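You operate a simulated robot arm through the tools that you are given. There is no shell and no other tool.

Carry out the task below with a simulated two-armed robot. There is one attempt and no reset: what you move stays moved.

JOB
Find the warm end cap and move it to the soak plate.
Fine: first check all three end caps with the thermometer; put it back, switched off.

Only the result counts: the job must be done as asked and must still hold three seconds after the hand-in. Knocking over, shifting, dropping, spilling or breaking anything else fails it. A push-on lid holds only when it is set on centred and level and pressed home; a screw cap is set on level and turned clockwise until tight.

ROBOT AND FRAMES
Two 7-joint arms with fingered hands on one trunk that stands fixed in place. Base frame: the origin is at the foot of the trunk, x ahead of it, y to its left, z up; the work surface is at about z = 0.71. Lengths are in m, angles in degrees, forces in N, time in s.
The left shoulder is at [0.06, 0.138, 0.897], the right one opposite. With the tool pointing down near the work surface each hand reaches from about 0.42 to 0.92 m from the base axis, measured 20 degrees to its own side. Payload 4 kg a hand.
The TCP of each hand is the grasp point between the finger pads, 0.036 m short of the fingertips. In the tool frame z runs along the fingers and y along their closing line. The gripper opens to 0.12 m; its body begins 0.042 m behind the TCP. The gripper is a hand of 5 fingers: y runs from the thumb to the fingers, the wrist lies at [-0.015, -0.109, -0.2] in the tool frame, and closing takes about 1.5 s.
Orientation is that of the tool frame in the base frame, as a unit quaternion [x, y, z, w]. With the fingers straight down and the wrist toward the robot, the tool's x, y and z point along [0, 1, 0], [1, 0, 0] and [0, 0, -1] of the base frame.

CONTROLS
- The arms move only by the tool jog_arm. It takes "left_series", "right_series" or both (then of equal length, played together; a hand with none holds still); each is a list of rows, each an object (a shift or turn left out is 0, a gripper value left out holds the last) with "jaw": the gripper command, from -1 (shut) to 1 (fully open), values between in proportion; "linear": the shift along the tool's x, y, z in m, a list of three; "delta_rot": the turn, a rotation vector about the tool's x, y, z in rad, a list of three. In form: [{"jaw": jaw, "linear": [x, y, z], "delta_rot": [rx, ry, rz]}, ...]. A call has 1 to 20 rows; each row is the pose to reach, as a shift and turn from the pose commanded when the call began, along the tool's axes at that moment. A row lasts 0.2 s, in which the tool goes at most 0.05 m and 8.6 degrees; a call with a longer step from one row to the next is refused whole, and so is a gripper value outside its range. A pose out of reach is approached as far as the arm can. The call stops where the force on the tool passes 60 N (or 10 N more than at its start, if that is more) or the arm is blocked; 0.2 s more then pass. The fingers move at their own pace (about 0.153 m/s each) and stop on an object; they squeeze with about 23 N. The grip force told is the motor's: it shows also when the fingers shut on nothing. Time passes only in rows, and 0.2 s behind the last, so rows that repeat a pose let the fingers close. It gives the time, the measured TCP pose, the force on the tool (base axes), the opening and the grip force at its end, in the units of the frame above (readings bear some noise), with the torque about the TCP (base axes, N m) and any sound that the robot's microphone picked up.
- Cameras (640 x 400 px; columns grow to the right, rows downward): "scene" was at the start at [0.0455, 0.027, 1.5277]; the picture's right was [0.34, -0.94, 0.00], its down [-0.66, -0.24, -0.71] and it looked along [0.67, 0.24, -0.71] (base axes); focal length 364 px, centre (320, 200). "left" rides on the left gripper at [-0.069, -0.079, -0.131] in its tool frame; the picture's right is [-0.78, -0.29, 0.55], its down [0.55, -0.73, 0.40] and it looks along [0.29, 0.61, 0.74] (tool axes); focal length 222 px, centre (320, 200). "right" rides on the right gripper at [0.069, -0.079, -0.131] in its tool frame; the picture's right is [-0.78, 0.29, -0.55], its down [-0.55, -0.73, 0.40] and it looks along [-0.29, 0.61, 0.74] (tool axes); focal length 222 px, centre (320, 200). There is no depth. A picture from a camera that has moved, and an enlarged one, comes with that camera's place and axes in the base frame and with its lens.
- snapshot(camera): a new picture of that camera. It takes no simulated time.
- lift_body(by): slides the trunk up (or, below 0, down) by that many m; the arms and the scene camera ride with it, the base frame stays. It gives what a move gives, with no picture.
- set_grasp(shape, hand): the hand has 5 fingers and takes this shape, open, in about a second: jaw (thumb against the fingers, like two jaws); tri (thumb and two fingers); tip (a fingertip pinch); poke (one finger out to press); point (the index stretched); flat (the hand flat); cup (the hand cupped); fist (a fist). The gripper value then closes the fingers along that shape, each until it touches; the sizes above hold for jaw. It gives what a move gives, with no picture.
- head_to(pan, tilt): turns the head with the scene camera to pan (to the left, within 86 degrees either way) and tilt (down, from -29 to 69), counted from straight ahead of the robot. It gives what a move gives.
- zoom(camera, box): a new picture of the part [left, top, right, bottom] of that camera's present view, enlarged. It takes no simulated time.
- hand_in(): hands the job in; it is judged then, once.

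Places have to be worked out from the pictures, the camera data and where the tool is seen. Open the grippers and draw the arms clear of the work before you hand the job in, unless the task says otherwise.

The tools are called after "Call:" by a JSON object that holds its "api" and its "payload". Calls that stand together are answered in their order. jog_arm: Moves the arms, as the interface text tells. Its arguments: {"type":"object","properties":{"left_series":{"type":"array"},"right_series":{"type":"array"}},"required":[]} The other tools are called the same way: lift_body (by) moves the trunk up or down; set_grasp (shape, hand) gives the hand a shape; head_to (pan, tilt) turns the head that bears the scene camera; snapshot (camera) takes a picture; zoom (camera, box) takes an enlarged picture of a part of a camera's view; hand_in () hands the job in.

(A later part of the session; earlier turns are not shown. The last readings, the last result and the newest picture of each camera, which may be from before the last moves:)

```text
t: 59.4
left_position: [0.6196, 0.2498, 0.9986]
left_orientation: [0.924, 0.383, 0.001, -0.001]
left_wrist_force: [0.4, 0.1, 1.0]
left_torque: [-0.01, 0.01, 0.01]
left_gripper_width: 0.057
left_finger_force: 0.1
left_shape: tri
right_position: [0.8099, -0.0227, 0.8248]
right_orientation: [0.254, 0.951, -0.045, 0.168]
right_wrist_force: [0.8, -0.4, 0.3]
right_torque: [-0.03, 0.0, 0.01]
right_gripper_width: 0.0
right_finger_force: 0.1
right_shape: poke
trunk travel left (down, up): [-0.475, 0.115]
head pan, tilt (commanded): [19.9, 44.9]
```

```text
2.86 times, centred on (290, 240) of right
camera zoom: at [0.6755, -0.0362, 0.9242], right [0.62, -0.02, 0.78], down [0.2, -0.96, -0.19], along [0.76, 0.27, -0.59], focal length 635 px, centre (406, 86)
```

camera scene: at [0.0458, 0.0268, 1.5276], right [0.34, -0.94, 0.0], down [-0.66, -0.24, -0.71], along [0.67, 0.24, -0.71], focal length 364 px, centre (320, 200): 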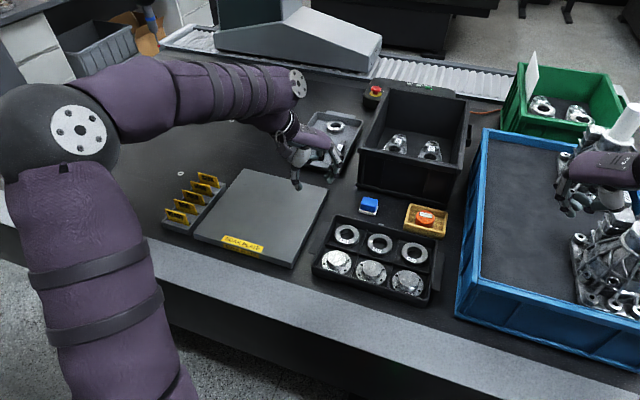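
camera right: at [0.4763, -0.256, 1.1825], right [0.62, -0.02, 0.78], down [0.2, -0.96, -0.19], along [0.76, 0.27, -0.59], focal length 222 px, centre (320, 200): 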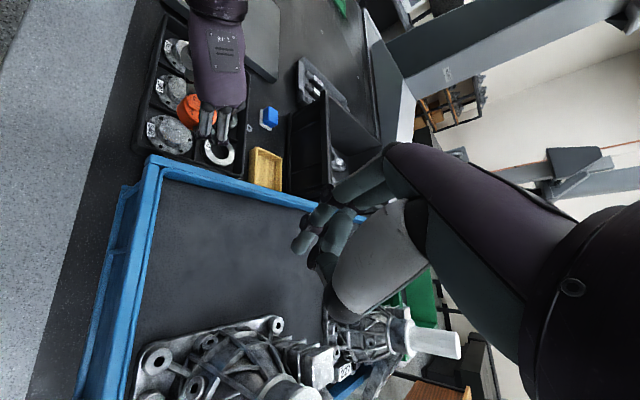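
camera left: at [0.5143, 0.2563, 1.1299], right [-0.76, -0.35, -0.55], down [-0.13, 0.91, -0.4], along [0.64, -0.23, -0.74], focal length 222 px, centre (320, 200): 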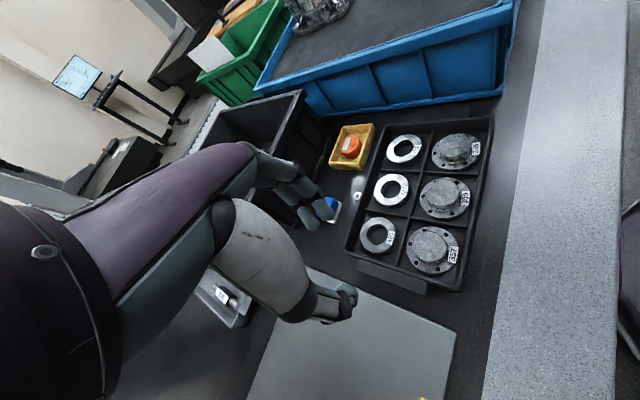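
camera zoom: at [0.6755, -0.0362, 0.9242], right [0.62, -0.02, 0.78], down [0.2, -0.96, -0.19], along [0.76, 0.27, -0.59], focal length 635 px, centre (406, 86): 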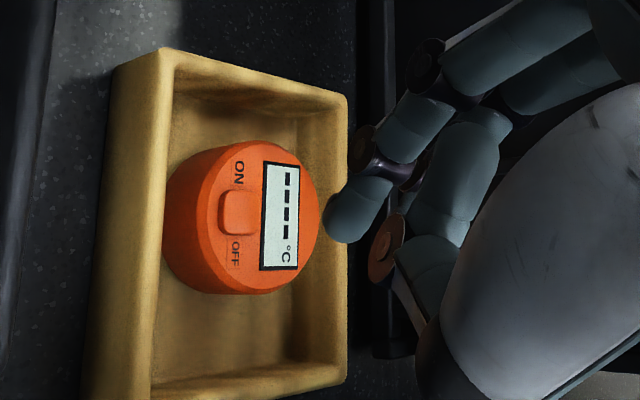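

The tip is lined up above the OFF side. I'll descend 3 cm to just above the button and verify.

Call:
{"api": "jog_arm", "payload": {"right_series": [{"linear": [0.0051, 0, 0.0141]}, {"linear": [0.0103, 0, 0.0282]}, {"linear": [0.0103, 0, 0.0282]}]}}

Call:
{"api": "zoom", "payload": {"camera": "scene", "box": [405, 195, 445, 225]}}

Call:
{"api": "zoom", "payload": {"camera": "left", "box": [330, 110, 390, 160]}}

Call:
{"api": "zoom", "payload": {"camera": "right", "box": [230, 180, 350, 300]}}

```text
t: 60.2
left_position: [0.6198, 0.2498, 0.9992]
left_orientation: [0.924, 0.382, 0.0, 0.0]
left_wrist_force: [-0.2, 0.3, -0.2]
left_torque: [-0.03, 0.0, -0.01]
left_gripper_width: 0.0573
left_finger_force: 0.0
left_shape: tri
right_position: [0.8106, -0.0238, 0.796]
right_orientation: [0.256, 0.951, -0.045, 0.168]
right_wrist_force: [-0.5, 0.2, 0.7]
right_torque: [0.05, -0.01, 0.01]
right_gripper_width: 0.0
right_finger_force: 0.1
right_shape: poke
trunk travel left (down, up): [-0.475, 0.115]
head pan, tilt (commanded): [19.9, 44.9]
```

```text
13.33 times, centred on (425, 210) of scene
camera zoom: at [0.0455, 0.0271, 1.5277], right [0.34, -0.94, 0.0], down [-0.66, -0.24, -0.71], along [0.67, 0.24, -0.71], focal length 4850 px, centre (-1080, 67)
```

zoom: 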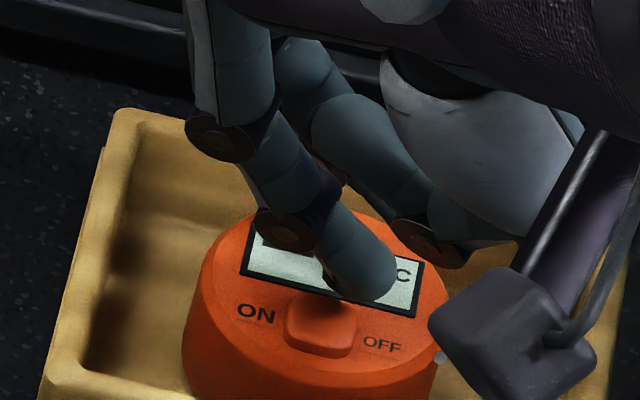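

```text
8.00 times, centred on (360, 135) of left
camera zoom: at [0.5144, 0.2565, 1.1298], right [-0.76, -0.35, -0.55], down [-0.13, 0.91, -0.4], along [0.64, -0.23, -0.74], focal length 1777 px, centre (0, 720)
```

zoom: 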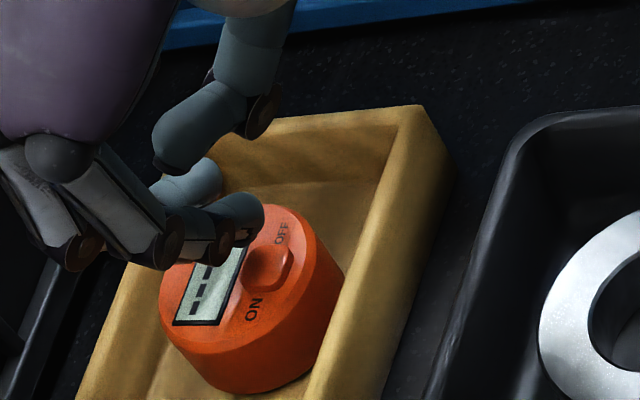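

```text
3.33 times, centred on (290, 240) of right
camera zoom: at [0.6756, -0.0364, 0.8945], right [0.62, -0.02, 0.78], down [0.2, -0.96, -0.19], along [0.76, 0.27, -0.59], focal length 740 px, centre (420, 67)
```

zoom: 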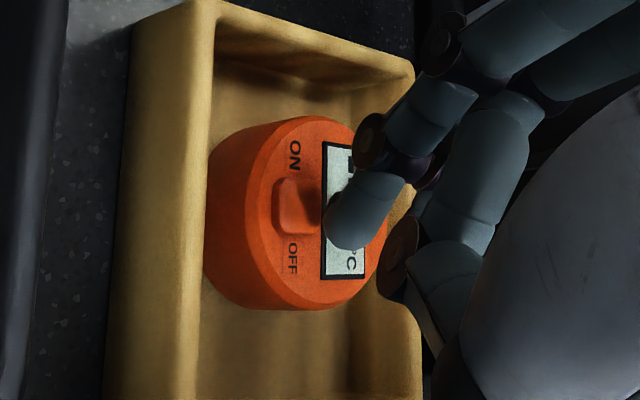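

The offset mirrors the earlier ON approach, now on the OFF side. I'll press with the same motion: 3 mm back and 11 mm down.

Call:
{"api": "jog_arm", "payload": {"right_series": [{"linear": [0.0034, -0.0003, 0.0046]}, {"linear": [0.0067, -0.0006, 0.0092]}, {"linear": [0.0067, -0.0006, 0.0092]}]}}

Call:
{"api": "zoom", "payload": {"camera": "right", "box": [230, 180, 350, 300]}}

Call:
{"api": "zoom", "payload": {"camera": "scene", "box": [405, 195, 445, 225]}}

Call:
{"api": "zoom", "payload": {"camera": "left", "box": [330, 110, 390, 160]}}

```text
t: 61.0
left_position: [0.6191, 0.2492, 0.9989]
left_orientation: [0.924, 0.382, 0.0, 0.0]
left_wrist_force: [0.4, 0.4, 0.3]
left_torque: [0.07, -0.01, 0.02]
left_gripper_width: 0.0571
left_finger_force: 0.1
left_shape: tri
right_position: [0.8081, -0.0208, 0.7849]
right_orientation: [0.255, 0.951, -0.045, 0.169]
right_wrist_force: [0.5, 0.2, 1.8]
right_torque: [-0.02, 0.01, -0.01]
right_gripper_width: 0.0002
right_finger_force: 0.0
right_shape: poke
trunk travel left (down, up): [-0.475, 0.115]
head pan, tilt (commanded): [19.9, 44.9]
heard: click
```

```text
3.33 times, centred on (290, 240) of right
camera zoom: at [0.6727, -0.0347, 0.8841], right [0.62, -0.02, 0.78], down [0.2, -0.96, -0.19], along [0.76, 0.27, -0.59], focal length 740 px, centre (420, 67)
```

zoom: 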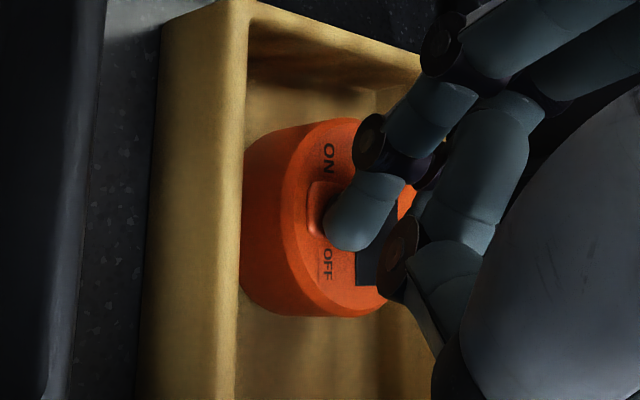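

```text
13.33 times, centred on (425, 210) of scene
camera zoom: at [0.0455, 0.0271, 1.5277], right [0.34, -0.94, 0.0], down [-0.66, -0.24, -0.71], along [0.67, 0.24, -0.71], focal length 4850 px, centre (-1080, 67)
```

zoom: 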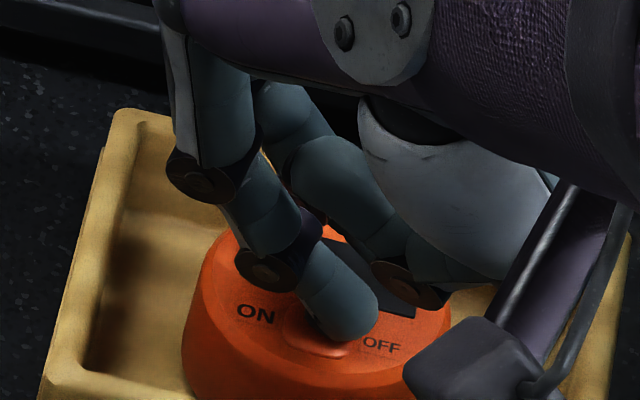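

```text
8.00 times, centred on (360, 135) of left
camera zoom: at [0.5143, 0.2565, 1.1299], right [-0.76, -0.35, -0.55], down [-0.13, 0.91, -0.4], along [0.64, -0.23, -0.74], focal length 1777 px, centre (0, 720)
```

zoom: 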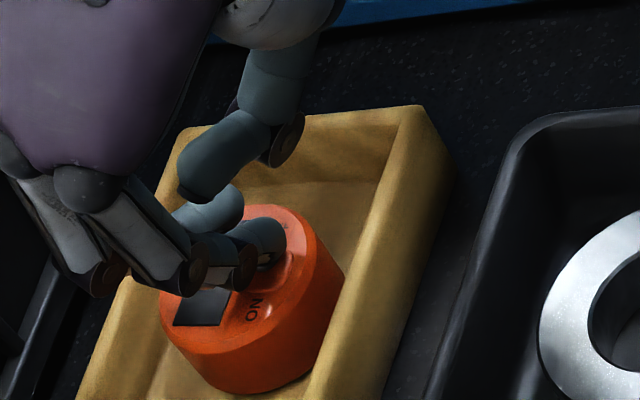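

Click heard and the display has gone dark: it's off. I'll retreat the right hand straight up, then back to its parking place.

Call:
{"api": "jog_arm", "payload": {"right_series": [{"linear": [-0.0069, 0, -0.0188]}, {"linear": [-0.0206, 0, -0.0563]}, {"linear": [-0.0343, 0, -0.0939]}, {"linear": [-0.0515, 0, -0.1409]}, {"linear": [-0.0686, 0, -0.1878]}, {"linear": [-0.0602, -0.0416, -0.1993]}, {"linear": [-0.0518, -0.0832, -0.2108]}, {"linear": [-0.0434, -0.1248, -0.2223]}, {"linear": [-0.035, -0.1663, -0.2338]}, {"linear": [-0.0266, -0.2079, -0.2453]}, {"linear": [-0.0182, -0.2495, -0.2568]}, {"linear": [-0.0098, -0.2911, -0.2683]}, {"linear": [-0.0098, -0.2911, -0.2683]}]}}

Call:
{"api": "zoom", "payload": {"camera": "scene", "box": [395, 185, 455, 235]}}

Call:
{"api": "snapshot", "payload": {"camera": "scene"}}

Call:
{"api": "zoom", "payload": {"camera": "left", "box": [320, 100, 500, 280]}}

```text
t: 63.8
left_position: [0.6198, 0.2494, 0.9992]
left_orientation: [0.924, 0.383, 0.001, 0.0]
left_wrist_force: [1.0, -0.7, -0.6]
left_torque: [0.02, 0.01, 0.01]
left_gripper_width: 0.0566
left_finger_force: 0.0
left_shape: tri
right_position: [0.5902, -0.2299, 1.0394]
right_orientation: [0.255, 0.951, -0.045, 0.168]
right_wrist_force: [0.5, -0.4, 0.1]
right_torque: [0.01, 0.02, -0.02]
right_gripper_width: 0.0001
right_finger_force: 0.1
right_shape: poke
trunk travel left (down, up): [-0.475, 0.115]
head pan, tilt (commanded): [19.9, 44.9]
```

```text
8.00 times, centred on (425, 210) of scene
camera zoom: at [0.0459, 0.0271, 1.5276], right [0.34, -0.94, 0.0], down [-0.66, -0.24, -0.71], along [0.67, 0.24, -0.71], focal length 2910 px, centre (-520, 120)
```

zoom: 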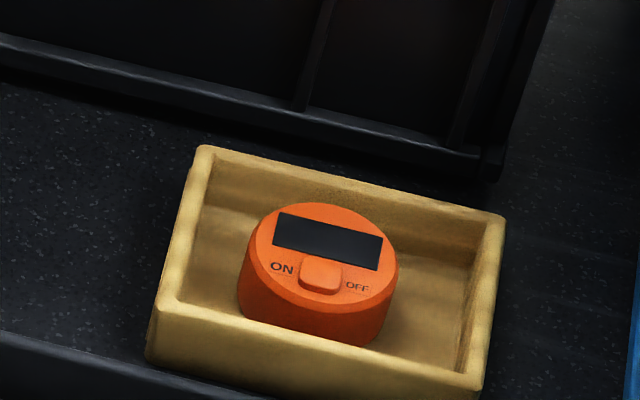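

```text
taken
camera scene: at [0.0459, 0.0271, 1.5276], right [0.34, -0.94, 0.0], down [-0.66, -0.24, -0.71], along [0.67, 0.24, -0.71], focal length 364 px, centre (320, 200)
```

scene: 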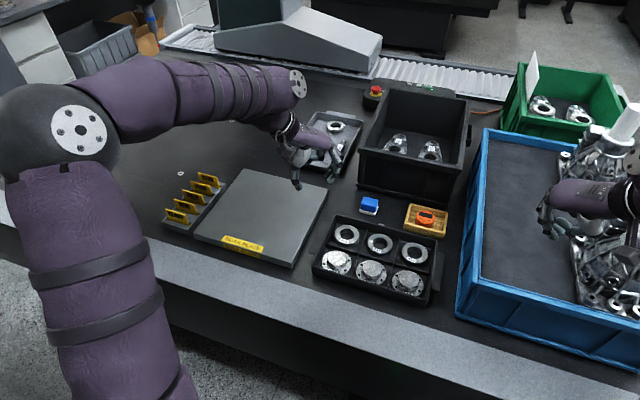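

```text
2.22 times, centred on (410, 190) of left
camera zoom: at [0.5147, 0.2566, 1.1296], right [-0.76, -0.35, -0.55], down [-0.13, 0.91, -0.4], along [0.64, -0.23, -0.74], focal length 494 px, centre (120, 222)
```

zoom: 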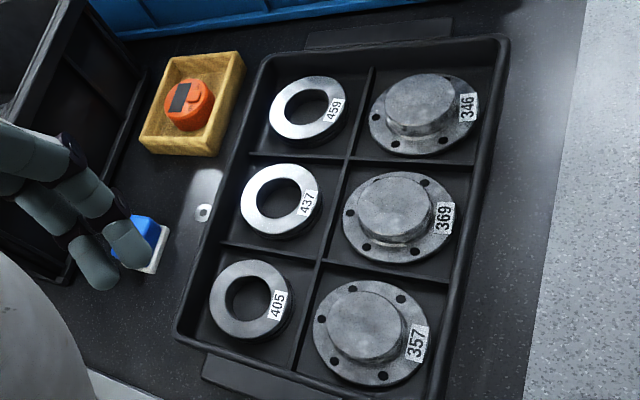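

Thermometer is off and back in its tray, and nothing else looks disturbed. Now I'll take cap 346 with the left hand at yaw -45°, opening 0.069, starting from 0.86 m above hub centre at about (0.599, -0.011).

Call:
{"api": "jog_arm", "payload": {"left_series": [{"jaw": 0.15, "linear": [-0.0284, 0.0242, 0.0199]}, {"jaw": 0.15, "linear": [-0.0568, 0.0485, 0.0397]}, {"jaw": 0.15, "linear": [-0.0852, 0.0727, 0.0596]}, {"jaw": 0.15, "linear": [-0.1135, 0.097, 0.0794]}, {"jaw": 0.15, "linear": [-0.1419, 0.1212, 0.0993]}, {"jaw": 0.15, "linear": [-0.1703, 0.1455, 0.1191]}, {"jaw": 0.15, "linear": [-0.1987, 0.1697, 0.139]}, {"jaw": 0.15, "linear": [-0.1987, 0.1697, 0.139]}]}}

Call:
{"api": "zoom", "payload": {"camera": "left", "box": [230, 150, 470, 370]}}

Call:
{"api": "zoom", "payload": {"camera": "scene", "box": [360, 220, 450, 300]}}

Call:
{"api": "zoom", "payload": {"camera": "right", "box": [130, 20, 300, 190]}}

```text
t: 65.6
left_position: [0.5986, -0.0103, 0.8593]
left_orientation: [0.923, 0.384, -0.001, -0.001]
left_wrist_force: [0.2, -1.0, 0.8]
left_torque: [0.02, -0.01, 0.01]
left_gripper_width: 0.0687
left_finger_force: 0.1
left_shape: tri
right_position: [0.5901, -0.2311, 1.0405]
right_orientation: [0.255, 0.951, -0.045, 0.168]
right_wrist_force: [-0.1, -0.1, 0.3]
right_torque: [-0.01, -0.01, -0.03]
right_gripper_width: 0.0001
right_finger_force: 0.0
right_shape: poke
trunk travel left (down, up): [-0.475, 0.115]
head pan, tilt (commanded): [19.9, 44.9]
```

```text
1.82 times, centred on (350, 260) of left
camera zoom: at [0.4933, -0.0033, 0.9915], right [-0.76, -0.35, -0.55], down [-0.13, 0.91, -0.4], along [0.64, -0.23, -0.74], focal length 404 px, centre (266, 91)
```

zoom: 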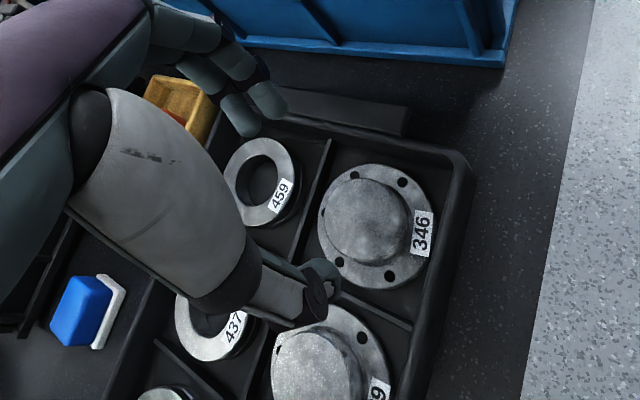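

```text
5.00 times, centred on (405, 260) of scene
camera zoom: at [0.0454, 0.0273, 1.5277], right [0.34, -0.94, 0.0], down [-0.66, -0.24, -0.71], along [0.67, 0.24, -0.71], focal length 1819 px, centre (-105, -100)
```

zoom: 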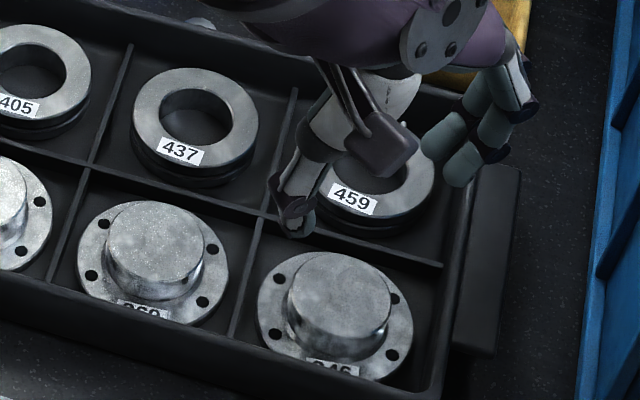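

```text
2.35 times, centred on (215, 105) of right
camera zoom: at [0.4551, -0.2441, 1.1389], right [0.62, -0.02, 0.78], down [0.2, -0.96, -0.19], along [0.76, 0.27, -0.59], focal length 523 px, centre (567, 424)
```

zoom: 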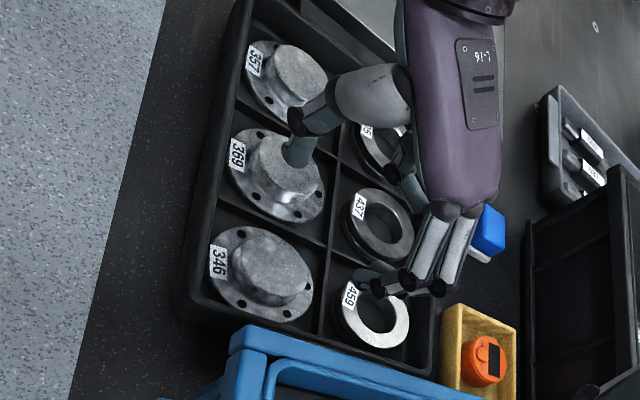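

The hub centre is about (0.5975, -0.011), matching the TCP within a millimetre or so. I'll descend 7 cm to put the fingertips just above the hub top.

Call:
{"api": "jog_arm", "payload": {"left_series": [{"linear": [0, 0, 0.0235]}, {"linear": [0, 0, 0.047]}, {"linear": [0, 0, 0.07]}, {"linear": [0, 0, 0.07]}]}}

Call:
{"api": "zoom", "payload": {"camera": "left", "box": [230, 150, 470, 370]}}

Call:
{"api": "zoom", "payload": {"camera": "scene", "box": [370, 230, 450, 300]}}

Call:
{"api": "zoom", "payload": {"camera": "right", "box": [130, 60, 270, 190]}}

```text
t: 66.6
left_position: [0.5984, -0.0116, 0.7892]
left_orientation: [0.924, 0.382, 0.0, 0.0]
left_wrist_force: [-0.2, -0.1, -0.4]
left_torque: [0.01, -0.04, -0.03]
left_gripper_width: 0.0688
left_finger_force: 0.1
left_shape: tri
right_position: [0.5899, -0.2304, 1.0403]
right_orientation: [0.255, 0.951, -0.045, 0.168]
right_wrist_force: [-0.2, -0.3, 0.2]
right_torque: [0.03, 0.0, 0.0]
right_gripper_width: 0.0001
right_finger_force: 0.1
right_shape: poke
trunk travel left (down, up): [-0.475, 0.115]
head pan, tilt (commanded): [19.9, 44.9]
```

```text
1.82 times, centred on (350, 260) of left
camera zoom: at [0.4931, -0.0043, 0.921], right [-0.76, -0.35, -0.55], down [-0.13, 0.91, -0.4], along [0.64, -0.23, -0.74], focal length 404 px, centre (266, 91)
```

zoom: 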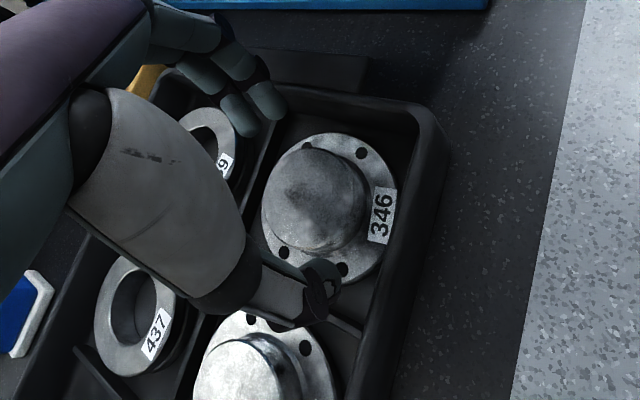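

```text
5.71 times, centred on (410, 265) of scene
camera zoom: at [0.0454, 0.027, 1.5277], right [0.34, -0.94, 0.0], down [-0.66, -0.24, -0.71], along [0.67, 0.24, -0.71], focal length 2078 px, centre (-194, -171)
```

zoom: 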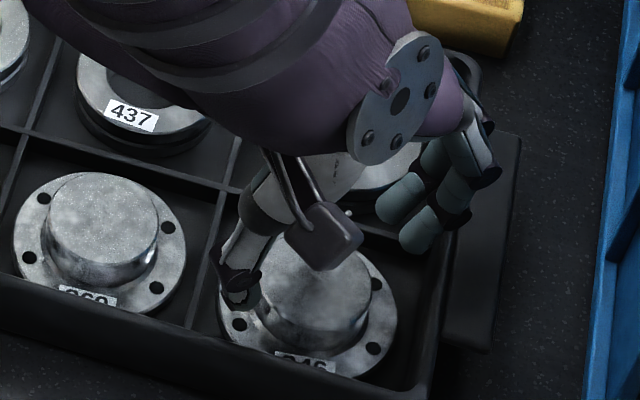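

```text
3.08 times, centred on (200, 125) of right
camera zoom: at [0.455, -0.2445, 1.1388], right [0.62, -0.02, 0.78], down [0.2, -0.96, -0.19], along [0.76, 0.27, -0.59], focal length 684 px, centre (689, 431)
```

zoom: 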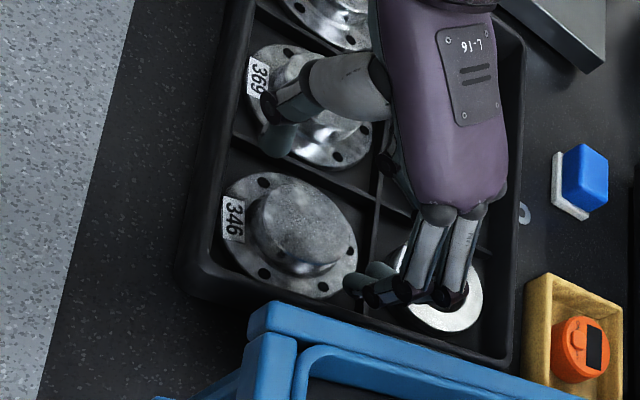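

Fingertips straddle the hub with room to the dividers. I'll descend another 2 cm and check the force.

Call:
{"api": "jog_arm", "payload": {"left_series": [{"linear": [0, 0, 0.01]}, {"linear": [0, 0, 0.02]}, {"linear": [0, 0, 0.02]}]}}

Call:
{"api": "zoom", "payload": {"camera": "left", "box": [250, 150, 430, 310]}}

Call:
{"api": "zoom", "payload": {"camera": "right", "box": [150, 80, 250, 180]}}

Call:
{"api": "zoom", "payload": {"camera": "scene", "box": [375, 235, 445, 300]}}

```text
t: 67.4
left_position: [0.5991, -0.01, 0.7699]
left_orientation: [0.924, 0.382, 0.001, -0.001]
left_wrist_force: [1.6, 1.9, 1.5]
left_torque: [-0.01, -0.01, 0.0]
left_gripper_width: 0.0685
left_finger_force: 0.1
left_shape: tri
right_position: [0.5903, -0.2304, 1.0405]
right_orientation: [0.255, 0.951, -0.044, 0.168]
right_wrist_force: [-0.3, 1.0, -0.2]
right_torque: [0.01, 0.0, 0.01]
right_gripper_width: 0.0002
right_finger_force: 0.1
right_shape: poke
trunk travel left (down, up): [-0.475, 0.115]
head pan, tilt (commanded): [19.9, 44.9]
```

```text
2.50 times, centred on (340, 230) of left
camera zoom: at [0.4937, -0.0039, 0.9012], right [-0.76, -0.35, -0.55], down [-0.13, 0.91, -0.4], along [0.64, -0.23, -0.74], focal length 555 px, centre (270, 125)
```

zoom: 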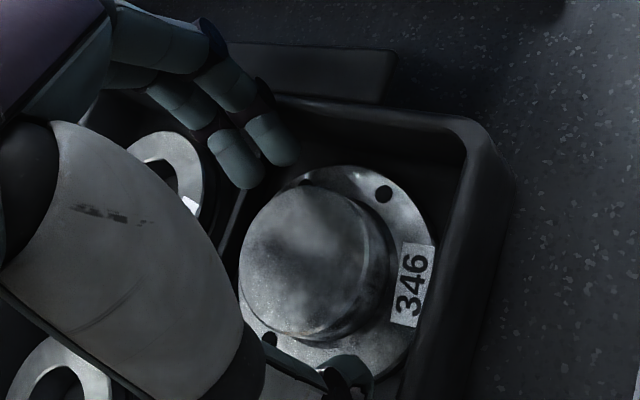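

```text
4.00 times, centred on (200, 130) of right
camera zoom: at [0.4551, -0.2445, 1.1388], right [0.62, -0.02, 0.78], down [0.2, -0.96, -0.19], along [0.76, 0.27, -0.59], focal length 888 px, centre (800, 480)
```

zoom: 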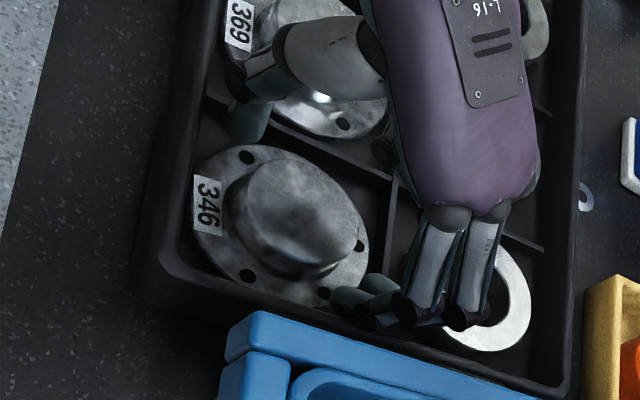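

```text
6.15 times, centred on (410, 268) of scene
camera zoom: at [0.0455, 0.027, 1.5277], right [0.34, -0.94, 0.0], down [-0.66, -0.24, -0.71], along [0.67, 0.24, -0.71], focal length 2238 px, centre (-234, -215)
```

zoom: 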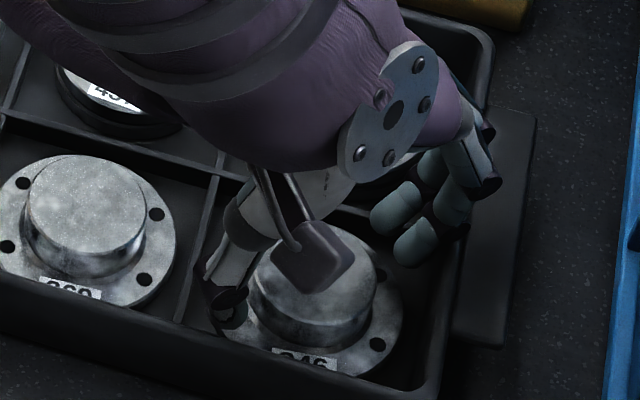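

The force stays within noise and torque near zero. I'll lower another 5 mm and check again.

Call:
{"api": "jog_arm", "payload": {"left_series": [{"linear": [0, 0, 0.0025]}, {"linear": [0, 0, 0.005]}, {"linear": [0, 0, 0.005]}]}}

Call:
{"api": "zoom", "payload": {"camera": "right", "box": [150, 80, 250, 180]}}

Call:
{"api": "zoom", "payload": {"camera": "scene", "box": [375, 235, 445, 300]}}

```text
t: 68.2
left_position: [0.5989, -0.0105, 0.7657]
left_orientation: [0.923, 0.384, 0.002, 0.0]
left_wrist_force: [-0.2, 6.8, 10.4]
left_torque: [-0.41, -0.29, 0.15]
left_gripper_width: 0.0678
left_finger_force: 0.1
left_shape: tri
right_position: [0.5905, -0.2305, 1.0397]
right_orientation: [0.255, 0.951, -0.045, 0.168]
right_wrist_force: [0.8, 0.1, 0.1]
right_torque: [-0.02, 0.02, 0.01]
right_gripper_width: 0.0
right_finger_force: 0.1
right_shape: poke
trunk travel left (down, up): [-0.475, 0.115]
head pan, tilt (commanded): [19.9, 44.9]
```

```text
4.00 times, centred on (200, 130) of right
camera zoom: at [0.4545, -0.2439, 1.1393], right [0.62, -0.02, 0.78], down [0.2, -0.96, -0.18], along [0.76, 0.27, -0.59], focal length 888 px, centre (800, 480)
```

zoom: 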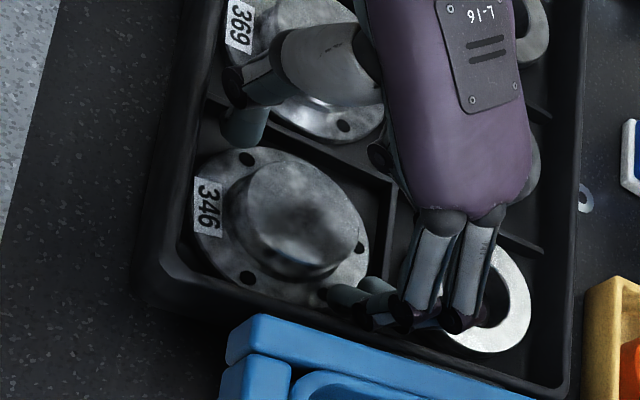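

```text
6.15 times, centred on (410, 268) of scene
camera zoom: at [0.0446, 0.0277, 1.5278], right [0.34, -0.94, 0.0], down [-0.66, -0.24, -0.71], along [0.67, 0.24, -0.71], focal length 2238 px, centre (-234, -215)
```

zoom: 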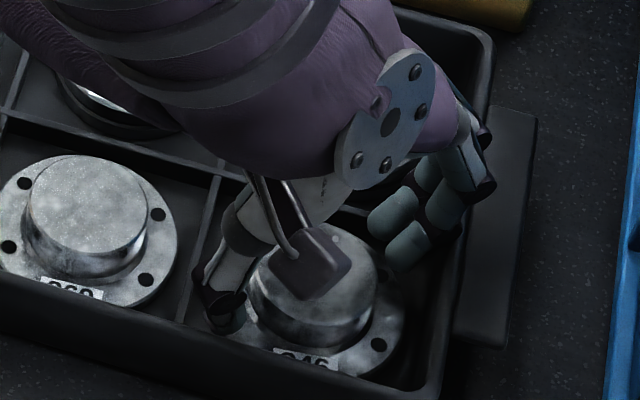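

A finger touches the tray's right wall near (0.625, -0.065): 10 N up, 7 N sideways. I'll raise 1.2 cm straight away and narrow the opening to about 0.054 m.

Call:
{"api": "jog_arm", "payload": {"left_series": [{"linear": [0, 0, -0.006]}, {"linear": [0, 0, -0.012]}, {"jaw": -0.1, "linear": [0, 0, -0.012]}, {"jaw": -0.1, "linear": [0, 0, -0.012]}, {"jaw": -0.1, "linear": [0, 0, -0.012]}]}}

Call:
{"api": "zoom", "payload": {"camera": "left", "box": [250, 150, 430, 310]}}

Call:
{"api": "zoom", "payload": {"camera": "right", "box": [130, 0, 290, 190]}}

Call:
{"api": "zoom", "payload": {"camera": "scene", "box": [300, 180, 460, 310]}}

```text
t: 69.4
left_position: [0.5993, -0.011, 0.7768]
left_orientation: [0.924, 0.383, 0.0, -0.001]
left_wrist_force: [-0.3, 0.5, 0.3]
left_torque: [-0.01, 0.0, 0.01]
left_gripper_width: 0.0542
left_finger_force: 0.1
left_shape: tri
right_position: [0.5903, -0.2306, 1.0385]
right_orientation: [0.255, 0.951, -0.045, 0.168]
right_wrist_force: [-0.3, 0.5, -0.4]
right_torque: [0.02, -0.03, -0.03]
right_gripper_width: 0.0001
right_finger_force: 0.0
right_shape: poke
trunk travel left (down, up): [-0.475, 0.115]
head pan, tilt (commanded): [19.9, 44.9]
```

```text
2.50 times, centred on (340, 230) of left
camera zoom: at [0.494, -0.0044, 0.9078], right [-0.76, -0.35, -0.55], down [-0.13, 0.91, -0.4], along [0.64, -0.23, -0.74], focal length 555 px, centre (270, 125)
```

zoom: 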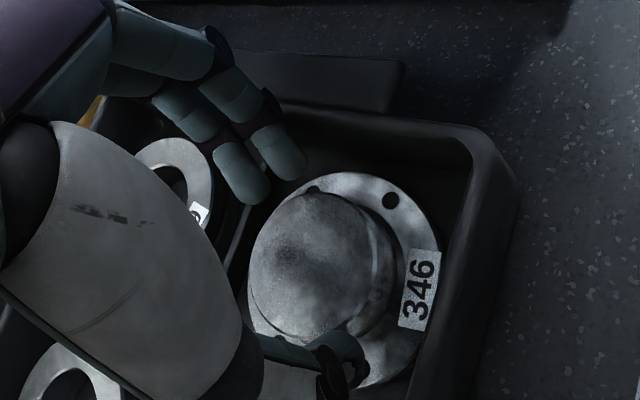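

```text
2.11 times, centred on (210, 95) of right
camera zoom: at [0.4551, -0.2446, 1.1388], right [0.62, -0.02, 0.78], down [0.2, -0.96, -0.19], along [0.76, 0.27, -0.59], focal length 468 px, centre (552, 421)
```

zoom: 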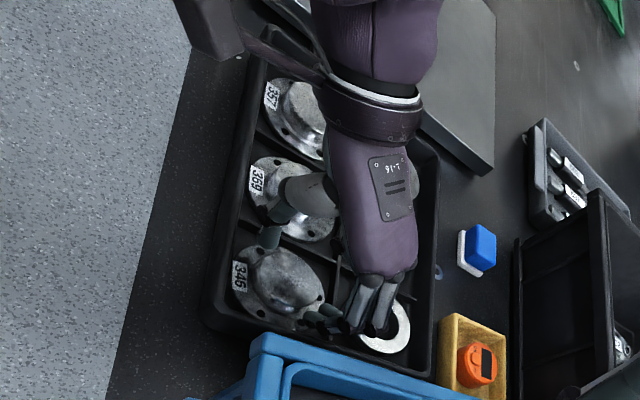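

```text
3.08 times, centred on (380, 245) of scene
camera zoom: at [0.0455, 0.0269, 1.5277], right [0.34, -0.94, 0.0], down [-0.66, -0.24, -0.71], along [0.67, 0.24, -0.71], focal length 1119 px, centre (135, 62)
```

zoom: 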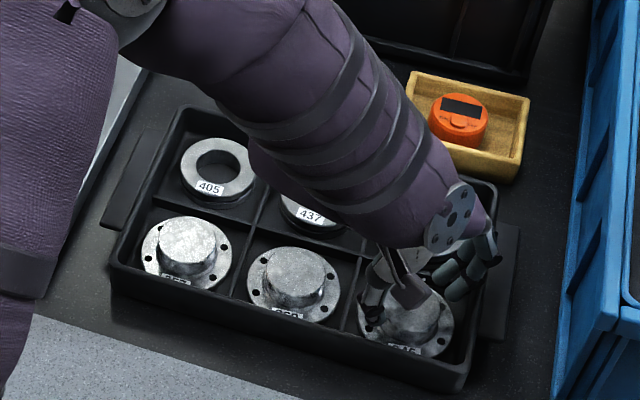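

The tray hasn't moved compared with the first picture. The fingers are centred on the hub at the narrower opening, so I'll descend 1 cm again while checking the force.

Call:
{"api": "jog_arm", "payload": {"left_series": [{"linear": [0, 0, 0.005]}, {"linear": [0, 0, 0.009]}, {"linear": [0, 0, 0.009]}]}}

Call:
{"api": "zoom", "payload": {"camera": "left", "box": [250, 150, 430, 310]}}

Call:
{"api": "zoom", "payload": {"camera": "right", "box": [150, 80, 250, 180]}}

Call:
{"api": "zoom", "payload": {"camera": "scene", "box": [375, 235, 445, 300]}}

```text
t: 70.2
left_position: [0.6004, -0.0103, 0.7674]
left_orientation: [0.924, 0.383, 0.001, 0.0]
left_wrist_force: [-0.2, -0.7, 0.7]
left_torque: [-0.01, 0.02, 0.01]
left_gripper_width: 0.0546
left_finger_force: 0.1
left_shape: tri
right_position: [0.5908, -0.23, 1.0402]
right_orientation: [0.255, 0.951, -0.045, 0.168]
right_wrist_force: [-0.7, -0.5, 0.7]
right_torque: [0.01, 0.0, 0.01]
right_gripper_width: 0.0
right_finger_force: 0.1
right_shape: poke
trunk travel left (down, up): [-0.475, 0.115]
head pan, tilt (commanded): [19.9, 44.9]
```

```text
2.50 times, centred on (340, 230) of left
camera zoom: at [0.4943, -0.0043, 0.8987], right [-0.76, -0.35, -0.55], down [-0.13, 0.91, -0.4], along [0.64, -0.23, -0.74], focal length 555 px, centre (270, 125)
```

zoom: 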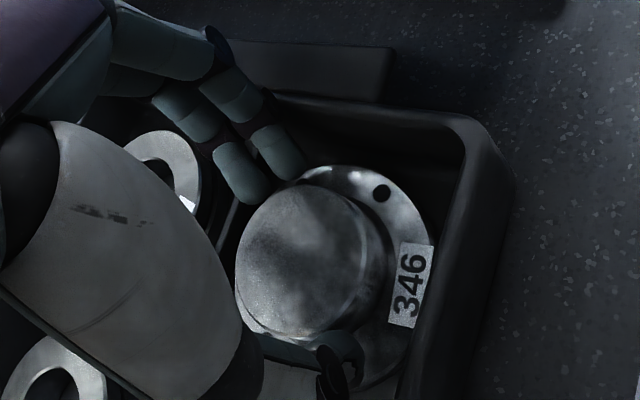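

```text
4.00 times, centred on (200, 130) of right
camera zoom: at [0.4551, -0.2445, 1.1388], right [0.62, -0.02, 0.78], down [0.2, -0.96, -0.19], along [0.76, 0.27, -0.59], focal length 888 px, centre (800, 480)
```

zoom: 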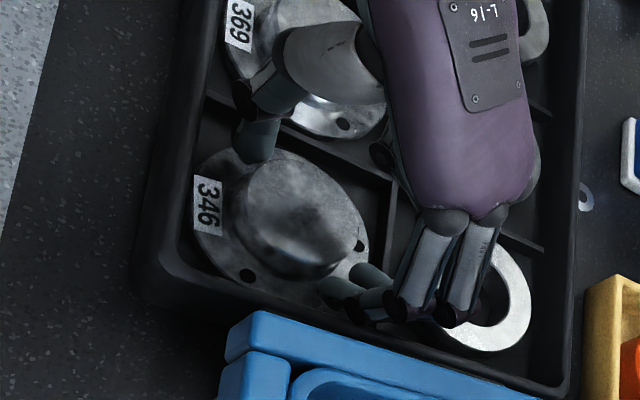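

```text
6.15 times, centred on (410, 268) of scene
camera zoom: at [0.0455, 0.027, 1.5277], right [0.34, -0.94, 0.0], down [-0.66, -0.24, -0.71], along [0.67, 0.24, -0.71], focal length 2238 px, centre (-234, -215)
```

zoom: 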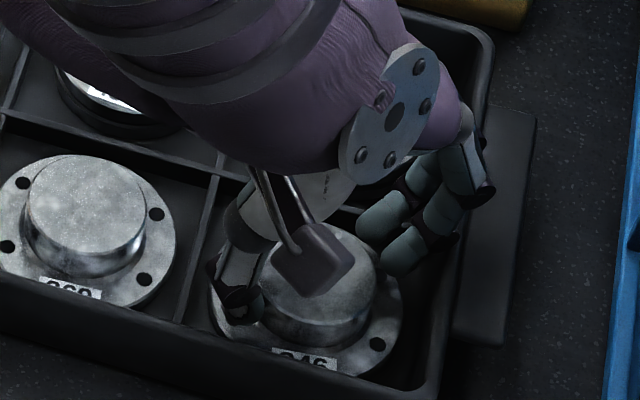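

No contact now. I'll lower 4 mm more to get a deeper grip on the hub side.

Call:
{"api": "jog_arm", "payload": {"left_series": [{"linear": [0, 0, 0.002]}, {"linear": [0, 0, 0.004]}, {"linear": [0, 0, 0.004]}]}}

```text
t: 71.0
left_position: [0.5994, -0.0102, 0.7634]
left_orientation: [0.924, 0.383, 0.001, 0.0]
left_wrist_force: [0.7, 3.1, 1.4]
left_torque: [-0.03, -0.01, 0.1]
left_gripper_width: 0.0538
left_finger_force: 0.1
left_shape: tri
right_position: [0.5892, -0.2298, 1.0396]
right_orientation: [0.255, 0.951, -0.045, 0.167]
right_wrist_force: [-1.0, -0.5, 0.0]
right_torque: [0.01, 0.02, 0.01]
right_gripper_width: 0.0
right_finger_force: 0.0
right_shape: poke
trunk travel left (down, up): [-0.475, 0.115]
head pan, tilt (commanded): [19.9, 44.9]
```

There's a light touch on the wall (3 N), which closing will relieve. The tips overlap the hub by about 10 mm, so I'll close now.

Call:
{"api": "jog_arm", "payload": {"left_series": [{"jaw": -0.2}, {"jaw": -0.3}, {"jaw": -0.5}, {"jaw": -1}, {"jaw": -1}, {"jaw": -1}, {"jaw": -1}]}}

Call:
{"api": "zoom", "payload": {"camera": "left", "box": [250, 150, 430, 310]}}

Call:
{"api": "zoom", "payload": {"camera": "right", "box": [150, 80, 250, 180]}}

Call:
{"api": "zoom", "payload": {"camera": "scene", "box": [375, 235, 445, 300]}}

```text
t: 72.6
left_position: [0.6005, -0.0122, 0.7639]
left_orientation: [0.924, 0.382, 0.0, 0.0]
left_wrist_force: [0.1, -0.7, 1.9]
left_torque: [0.03, 0.0, 0.04]
left_gripper_width: 0.0428
left_finger_force: 23.6
left_shape: tri
right_position: [0.5909, -0.2313, 1.0383]
right_orientation: [0.255, 0.951, -0.045, 0.167]
right_wrist_force: [0.0, -0.2, -0.1]
right_torque: [0.0, 0.02, 0.01]
right_gripper_width: 0.0001
right_finger_force: 0.1
right_shape: poke
trunk travel left (down, up): [-0.475, 0.115]
head pan, tilt (commanded): [19.9, 44.9]
```

```text
2.50 times, centred on (340, 230) of left
camera zoom: at [0.4943, -0.0041, 0.895], right [-0.76, -0.35, -0.55], down [-0.13, 0.91, -0.4], along [0.64, -0.23, -0.74], focal length 555 px, centre (270, 125)
```

zoom: 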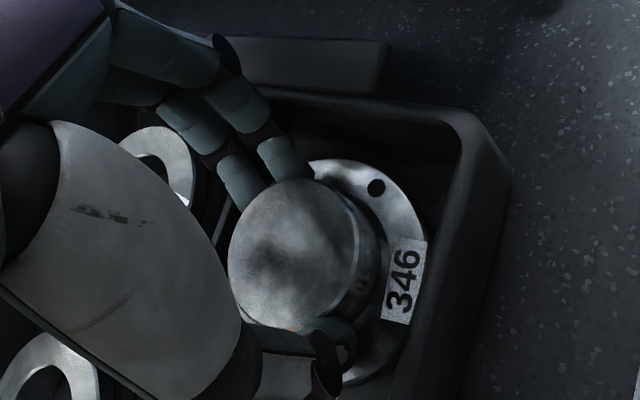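

```text
4.00 times, centred on (200, 130) of right
camera zoom: at [0.4552, -0.2446, 1.1387], right [0.62, -0.02, 0.78], down [0.2, -0.96, -0.19], along [0.76, 0.27, -0.59], focal length 888 px, centre (800, 480)
```

zoom: 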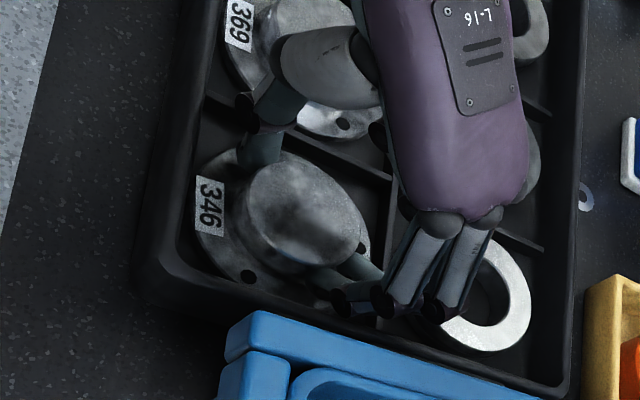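

```text
6.15 times, centred on (410, 268) of scene
camera zoom: at [0.0457, 0.0269, 1.5277], right [0.34, -0.94, 0.0], down [-0.66, -0.24, -0.71], along [0.67, 0.24, -0.71], focal length 2238 px, centre (-234, -215)
```

zoom: 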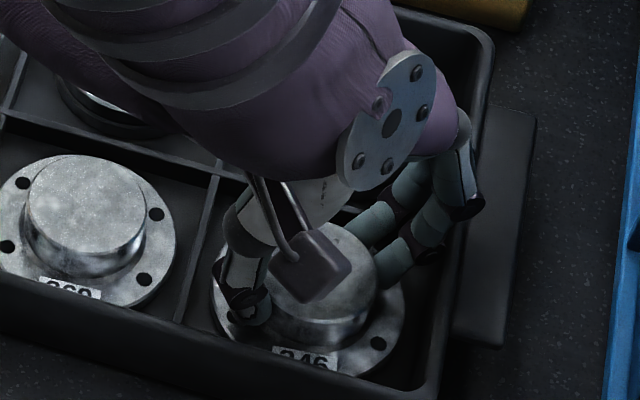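

The hub is gripped at 0.0428 m with 23.6 N. I'll lift slowly 2 cm and check hold and level.

Call:
{"api": "jog_arm", "payload": {"left_series": [{"linear": [0, 0, -0.004]}, {"linear": [0, 0, -0.008]}, {"linear": [0, 0, -0.012]}, {"linear": [0, 0, -0.016]}, {"linear": [0, 0, -0.02]}, {"linear": [0, 0, -0.02]}]}}

Call:
{"api": "zoom", "payload": {"camera": "left", "box": [250, 150, 430, 310]}}

Call:
{"api": "zoom", "payload": {"camera": "right", "box": [150, 80, 250, 180]}}

Call:
{"api": "zoom", "payload": {"camera": "scene", "box": [375, 235, 445, 300]}}

```text
t: 74.0
left_position: [0.5997, -0.0107, 0.7833]
left_orientation: [0.924, 0.383, 0.0, 0.0]
left_wrist_force: [-0.3, 0.3, -1.7]
left_torque: [0.04, 0.03, 0.0]
left_gripper_width: 0.0427
left_finger_force: 23.0
left_shape: tri
right_position: [0.5901, -0.2298, 1.0391]
right_orientation: [0.256, 0.951, -0.046, 0.168]
right_wrist_force: [-0.3, 0.8, 1.0]
right_torque: [0.0, 0.02, 0.04]
right_gripper_width: 0.0
right_finger_force: 0.0
right_shape: poke
trunk travel left (down, up): [-0.475, 0.115]
head pan, tilt (commanded): [19.9, 44.9]
```

```text
2.50 times, centred on (340, 230) of left
camera zoom: at [0.4944, -0.0042, 0.9154], right [-0.76, -0.35, -0.55], down [-0.13, 0.91, -0.4], along [0.64, -0.23, -0.74], focal length 555 px, centre (270, 125)
```

zoom: 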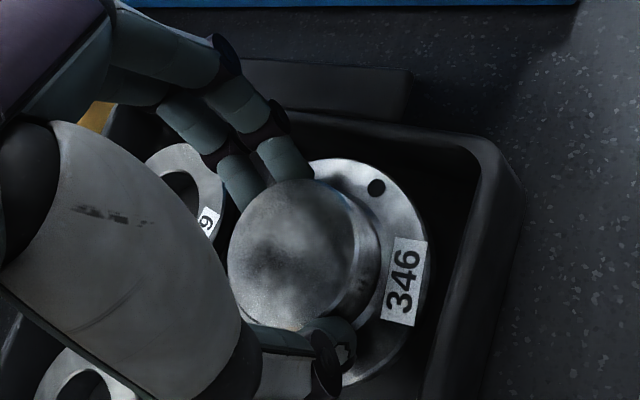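

```text
4.00 times, centred on (200, 130) of right
camera zoom: at [0.4552, -0.2446, 1.1387], right [0.62, -0.02, 0.78], down [0.2, -0.96, -0.19], along [0.76, 0.27, -0.59], focal length 888 px, centre (800, 480)
```

zoom: 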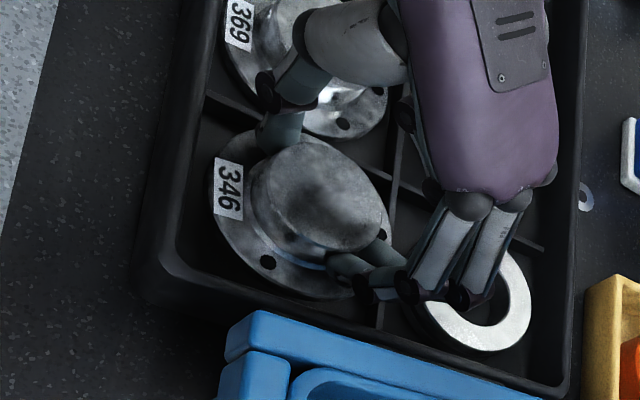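

```text
6.15 times, centred on (410, 268) of scene
camera zoom: at [0.0457, 0.0269, 1.5277], right [0.34, -0.94, 0.0], down [-0.66, -0.24, -0.71], along [0.67, 0.24, -0.71], focal length 2238 px, centre (-234, -215)
```

zoom: 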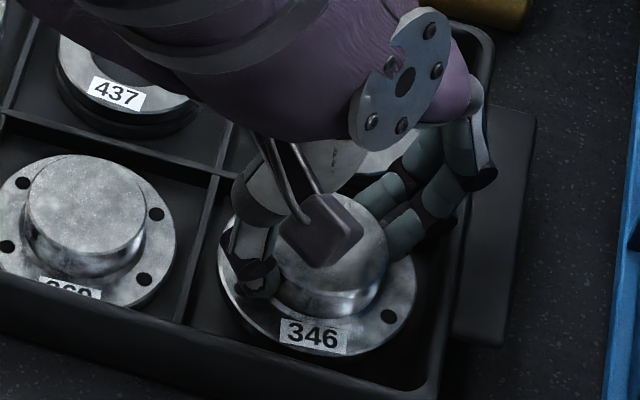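

Cap 346 is lifted level and clear. I'll raise it to z≈0.88 and carry it to above the soak plate at about (0.68, 0.42).

Call:
{"api": "jog_arm", "payload": {"left_series": [{"linear": [0, 0, -0.035]}, {"linear": [0, 0, -0.07]}, {"linear": [0, 0, -0.1]}, {"linear": [0.0361, -0.0248, -0.1]}, {"linear": [0.0721, -0.0495, -0.1]}, {"linear": [0.1082, -0.0743, -0.1]}, {"linear": [0.1442, -0.099, -0.1]}, {"linear": [0.1803, -0.1238, -0.1]}, {"linear": [0.2164, -0.1485, -0.1]}, {"linear": [0.2524, -0.1733, -0.1]}, {"linear": [0.2885, -0.198, -0.1]}, {"linear": [0.3245, -0.2228, -0.1]}, {"linear": [0.3606, -0.2475, -0.1]}, {"linear": [0.3606, -0.2475, -0.1]}]}}

Call:
{"api": "snapshot", "payload": {"camera": "scene"}}

Call:
{"api": "snapshot", "payload": {"camera": "left"}}

```text
t: 77.0
left_position: [0.679, 0.4198, 0.883]
left_orientation: [0.924, 0.383, 0.001, 0.0]
left_wrist_force: [0.3, 0.0, -2.3]
left_torque: [0.02, 0.01, -0.01]
left_gripper_width: 0.0424
left_finger_force: 22.7
left_shape: tri
right_position: [0.5908, -0.2301, 1.0401]
right_orientation: [0.255, 0.951, -0.045, 0.168]
right_wrist_force: [0.0, -0.2, -0.2]
right_torque: [0.02, 0.01, 0.02]
right_gripper_width: 0.0
right_finger_force: 0.1
right_shape: poke
trunk travel left (down, up): [-0.475, 0.115]
head pan, tilt (commanded): [19.9, 44.9]
```

```text
taken
camera scene: at [0.0456, 0.0269, 1.5277], right [0.34, -0.94, 0.0], down [-0.66, -0.24, -0.71], along [0.67, 0.24, -0.71], focal length 364 px, centre (320, 200)
```

scene: 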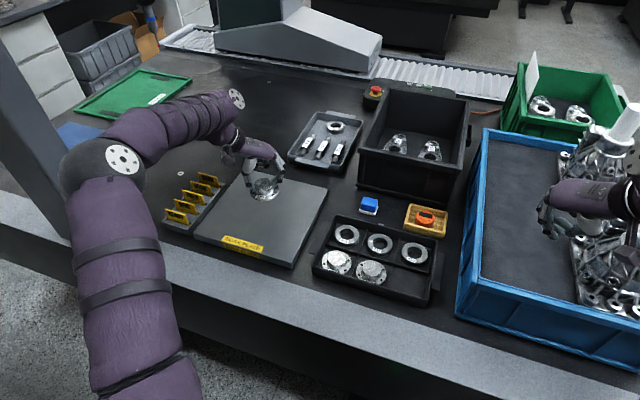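

```text
taken
camera left: at [0.5741, 0.4259, 1.0151], right [-0.76, -0.35, -0.55], down [-0.13, 0.91, -0.4], along [0.64, -0.23, -0.74], focal length 222 px, centre (320, 200)
```

left: 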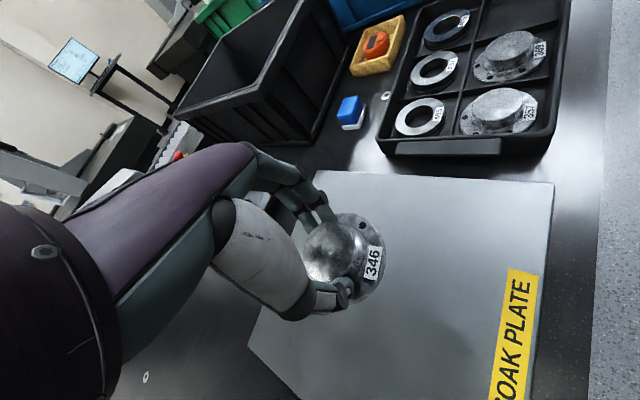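

The cap is above the soak plate, held level. I'll descend to about 1 cm above the expected placing height.

Call:
{"api": "jog_arm", "payload": {"left_series": [{"linear": [0, 0, 0.03]}, {"linear": [0, 0, 0.06]}, {"linear": [0, 0, 0.08]}, {"linear": [0, 0, 0.09]}, {"linear": [0, 0, 0.09]}]}}

Call:
{"api": "zoom", "payload": {"camera": "scene", "box": [200, 150, 340, 260]}}

Call:
{"api": "zoom", "payload": {"camera": "left", "box": [250, 150, 430, 310]}}

```text
t: 78.2
left_position: [0.68, 0.4188, 0.7939]
left_orientation: [0.924, 0.383, 0.001, -0.001]
left_wrist_force: [-0.2, 0.7, -2.5]
left_torque: [0.0, -0.02, 0.04]
left_gripper_width: 0.0425
left_finger_force: 23.3
left_shape: tri
right_position: [0.5892, -0.2297, 1.0393]
right_orientation: [0.255, 0.951, -0.046, 0.168]
right_wrist_force: [-1.0, 0.3, -0.3]
right_torque: [0.0, -0.03, 0.0]
right_gripper_width: 0.0
right_finger_force: 0.1
right_shape: poke
trunk travel left (down, up): [-0.475, 0.115]
head pan, tilt (commanded): [19.9, 44.9]
```

```text
3.64 times, centred on (270, 205) of scene
camera zoom: at [0.0457, 0.0272, 1.5277], right [0.34, -0.94, 0.0], down [-0.66, -0.24, -0.71], along [0.67, 0.24, -0.71], focal length 1323 px, centre (502, 182)
```

zoom: 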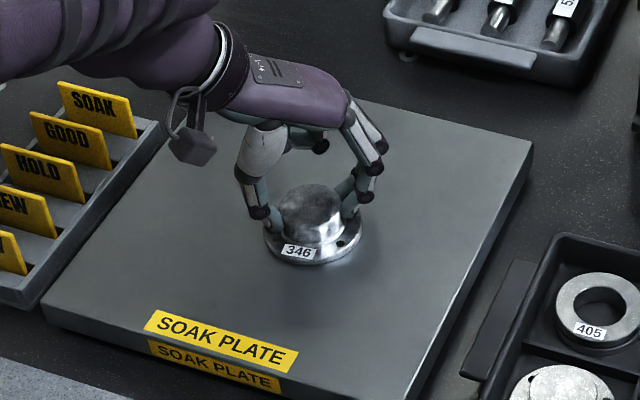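

```text
2.50 times, centred on (340, 230) of left
camera zoom: at [0.5751, 0.4258, 0.9253], right [-0.76, -0.35, -0.55], down [-0.13, 0.91, -0.4], along [0.64, -0.23, -0.74], focal length 555 px, centre (270, 125)
```

zoom: 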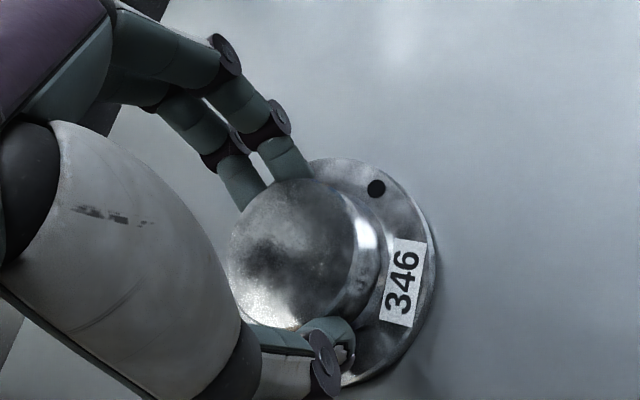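

Still 1 cm or so above the plate. I'll lower slowly, 8 mm, and check for contact.

Call:
{"api": "jog_arm", "payload": {"left_series": [{"linear": [0, 0, 0.003]}, {"linear": [0, 0, 0.006]}, {"linear": [0, 0, 0.008]}, {"linear": [0, 0, 0.008]}]}}

Call:
{"api": "zoom", "payload": {"camera": "scene", "box": [240, 170, 300, 220]}}

```text
t: 79.2
left_position: [0.6801, 0.4179, 0.7901]
left_orientation: [0.924, 0.383, 0.004, 0.0]
left_wrist_force: [1.8, 1.4, 33.0]
left_torque: [0.14, 0.0, 0.06]
left_gripper_width: 0.0456
left_finger_force: 23.5
left_shape: tri
right_position: [0.5881, -0.2306, 1.0414]
right_orientation: [0.255, 0.951, -0.044, 0.169]
right_wrist_force: [-0.4, 0.5, 0.1]
right_torque: [-0.01, 0.0, -0.01]
right_gripper_width: 0.0
right_finger_force: 0.0
right_shape: poke
trunk travel left (down, up): [-0.475, 0.115]
head pan, tilt (commanded): [19.9, 44.9]
```

```text
8.00 times, centred on (270, 195) of scene
camera zoom: at [0.0428, 0.0253, 1.5281], right [0.34, -0.94, 0.0], down [-0.66, -0.24, -0.71], along [0.67, 0.24, -0.7], focal length 2910 px, centre (720, 240)
```

zoom: 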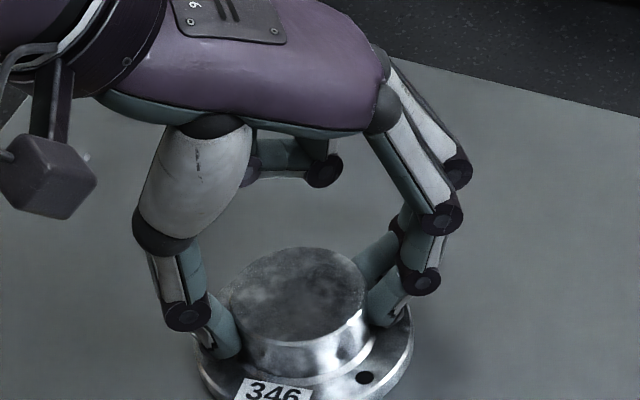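

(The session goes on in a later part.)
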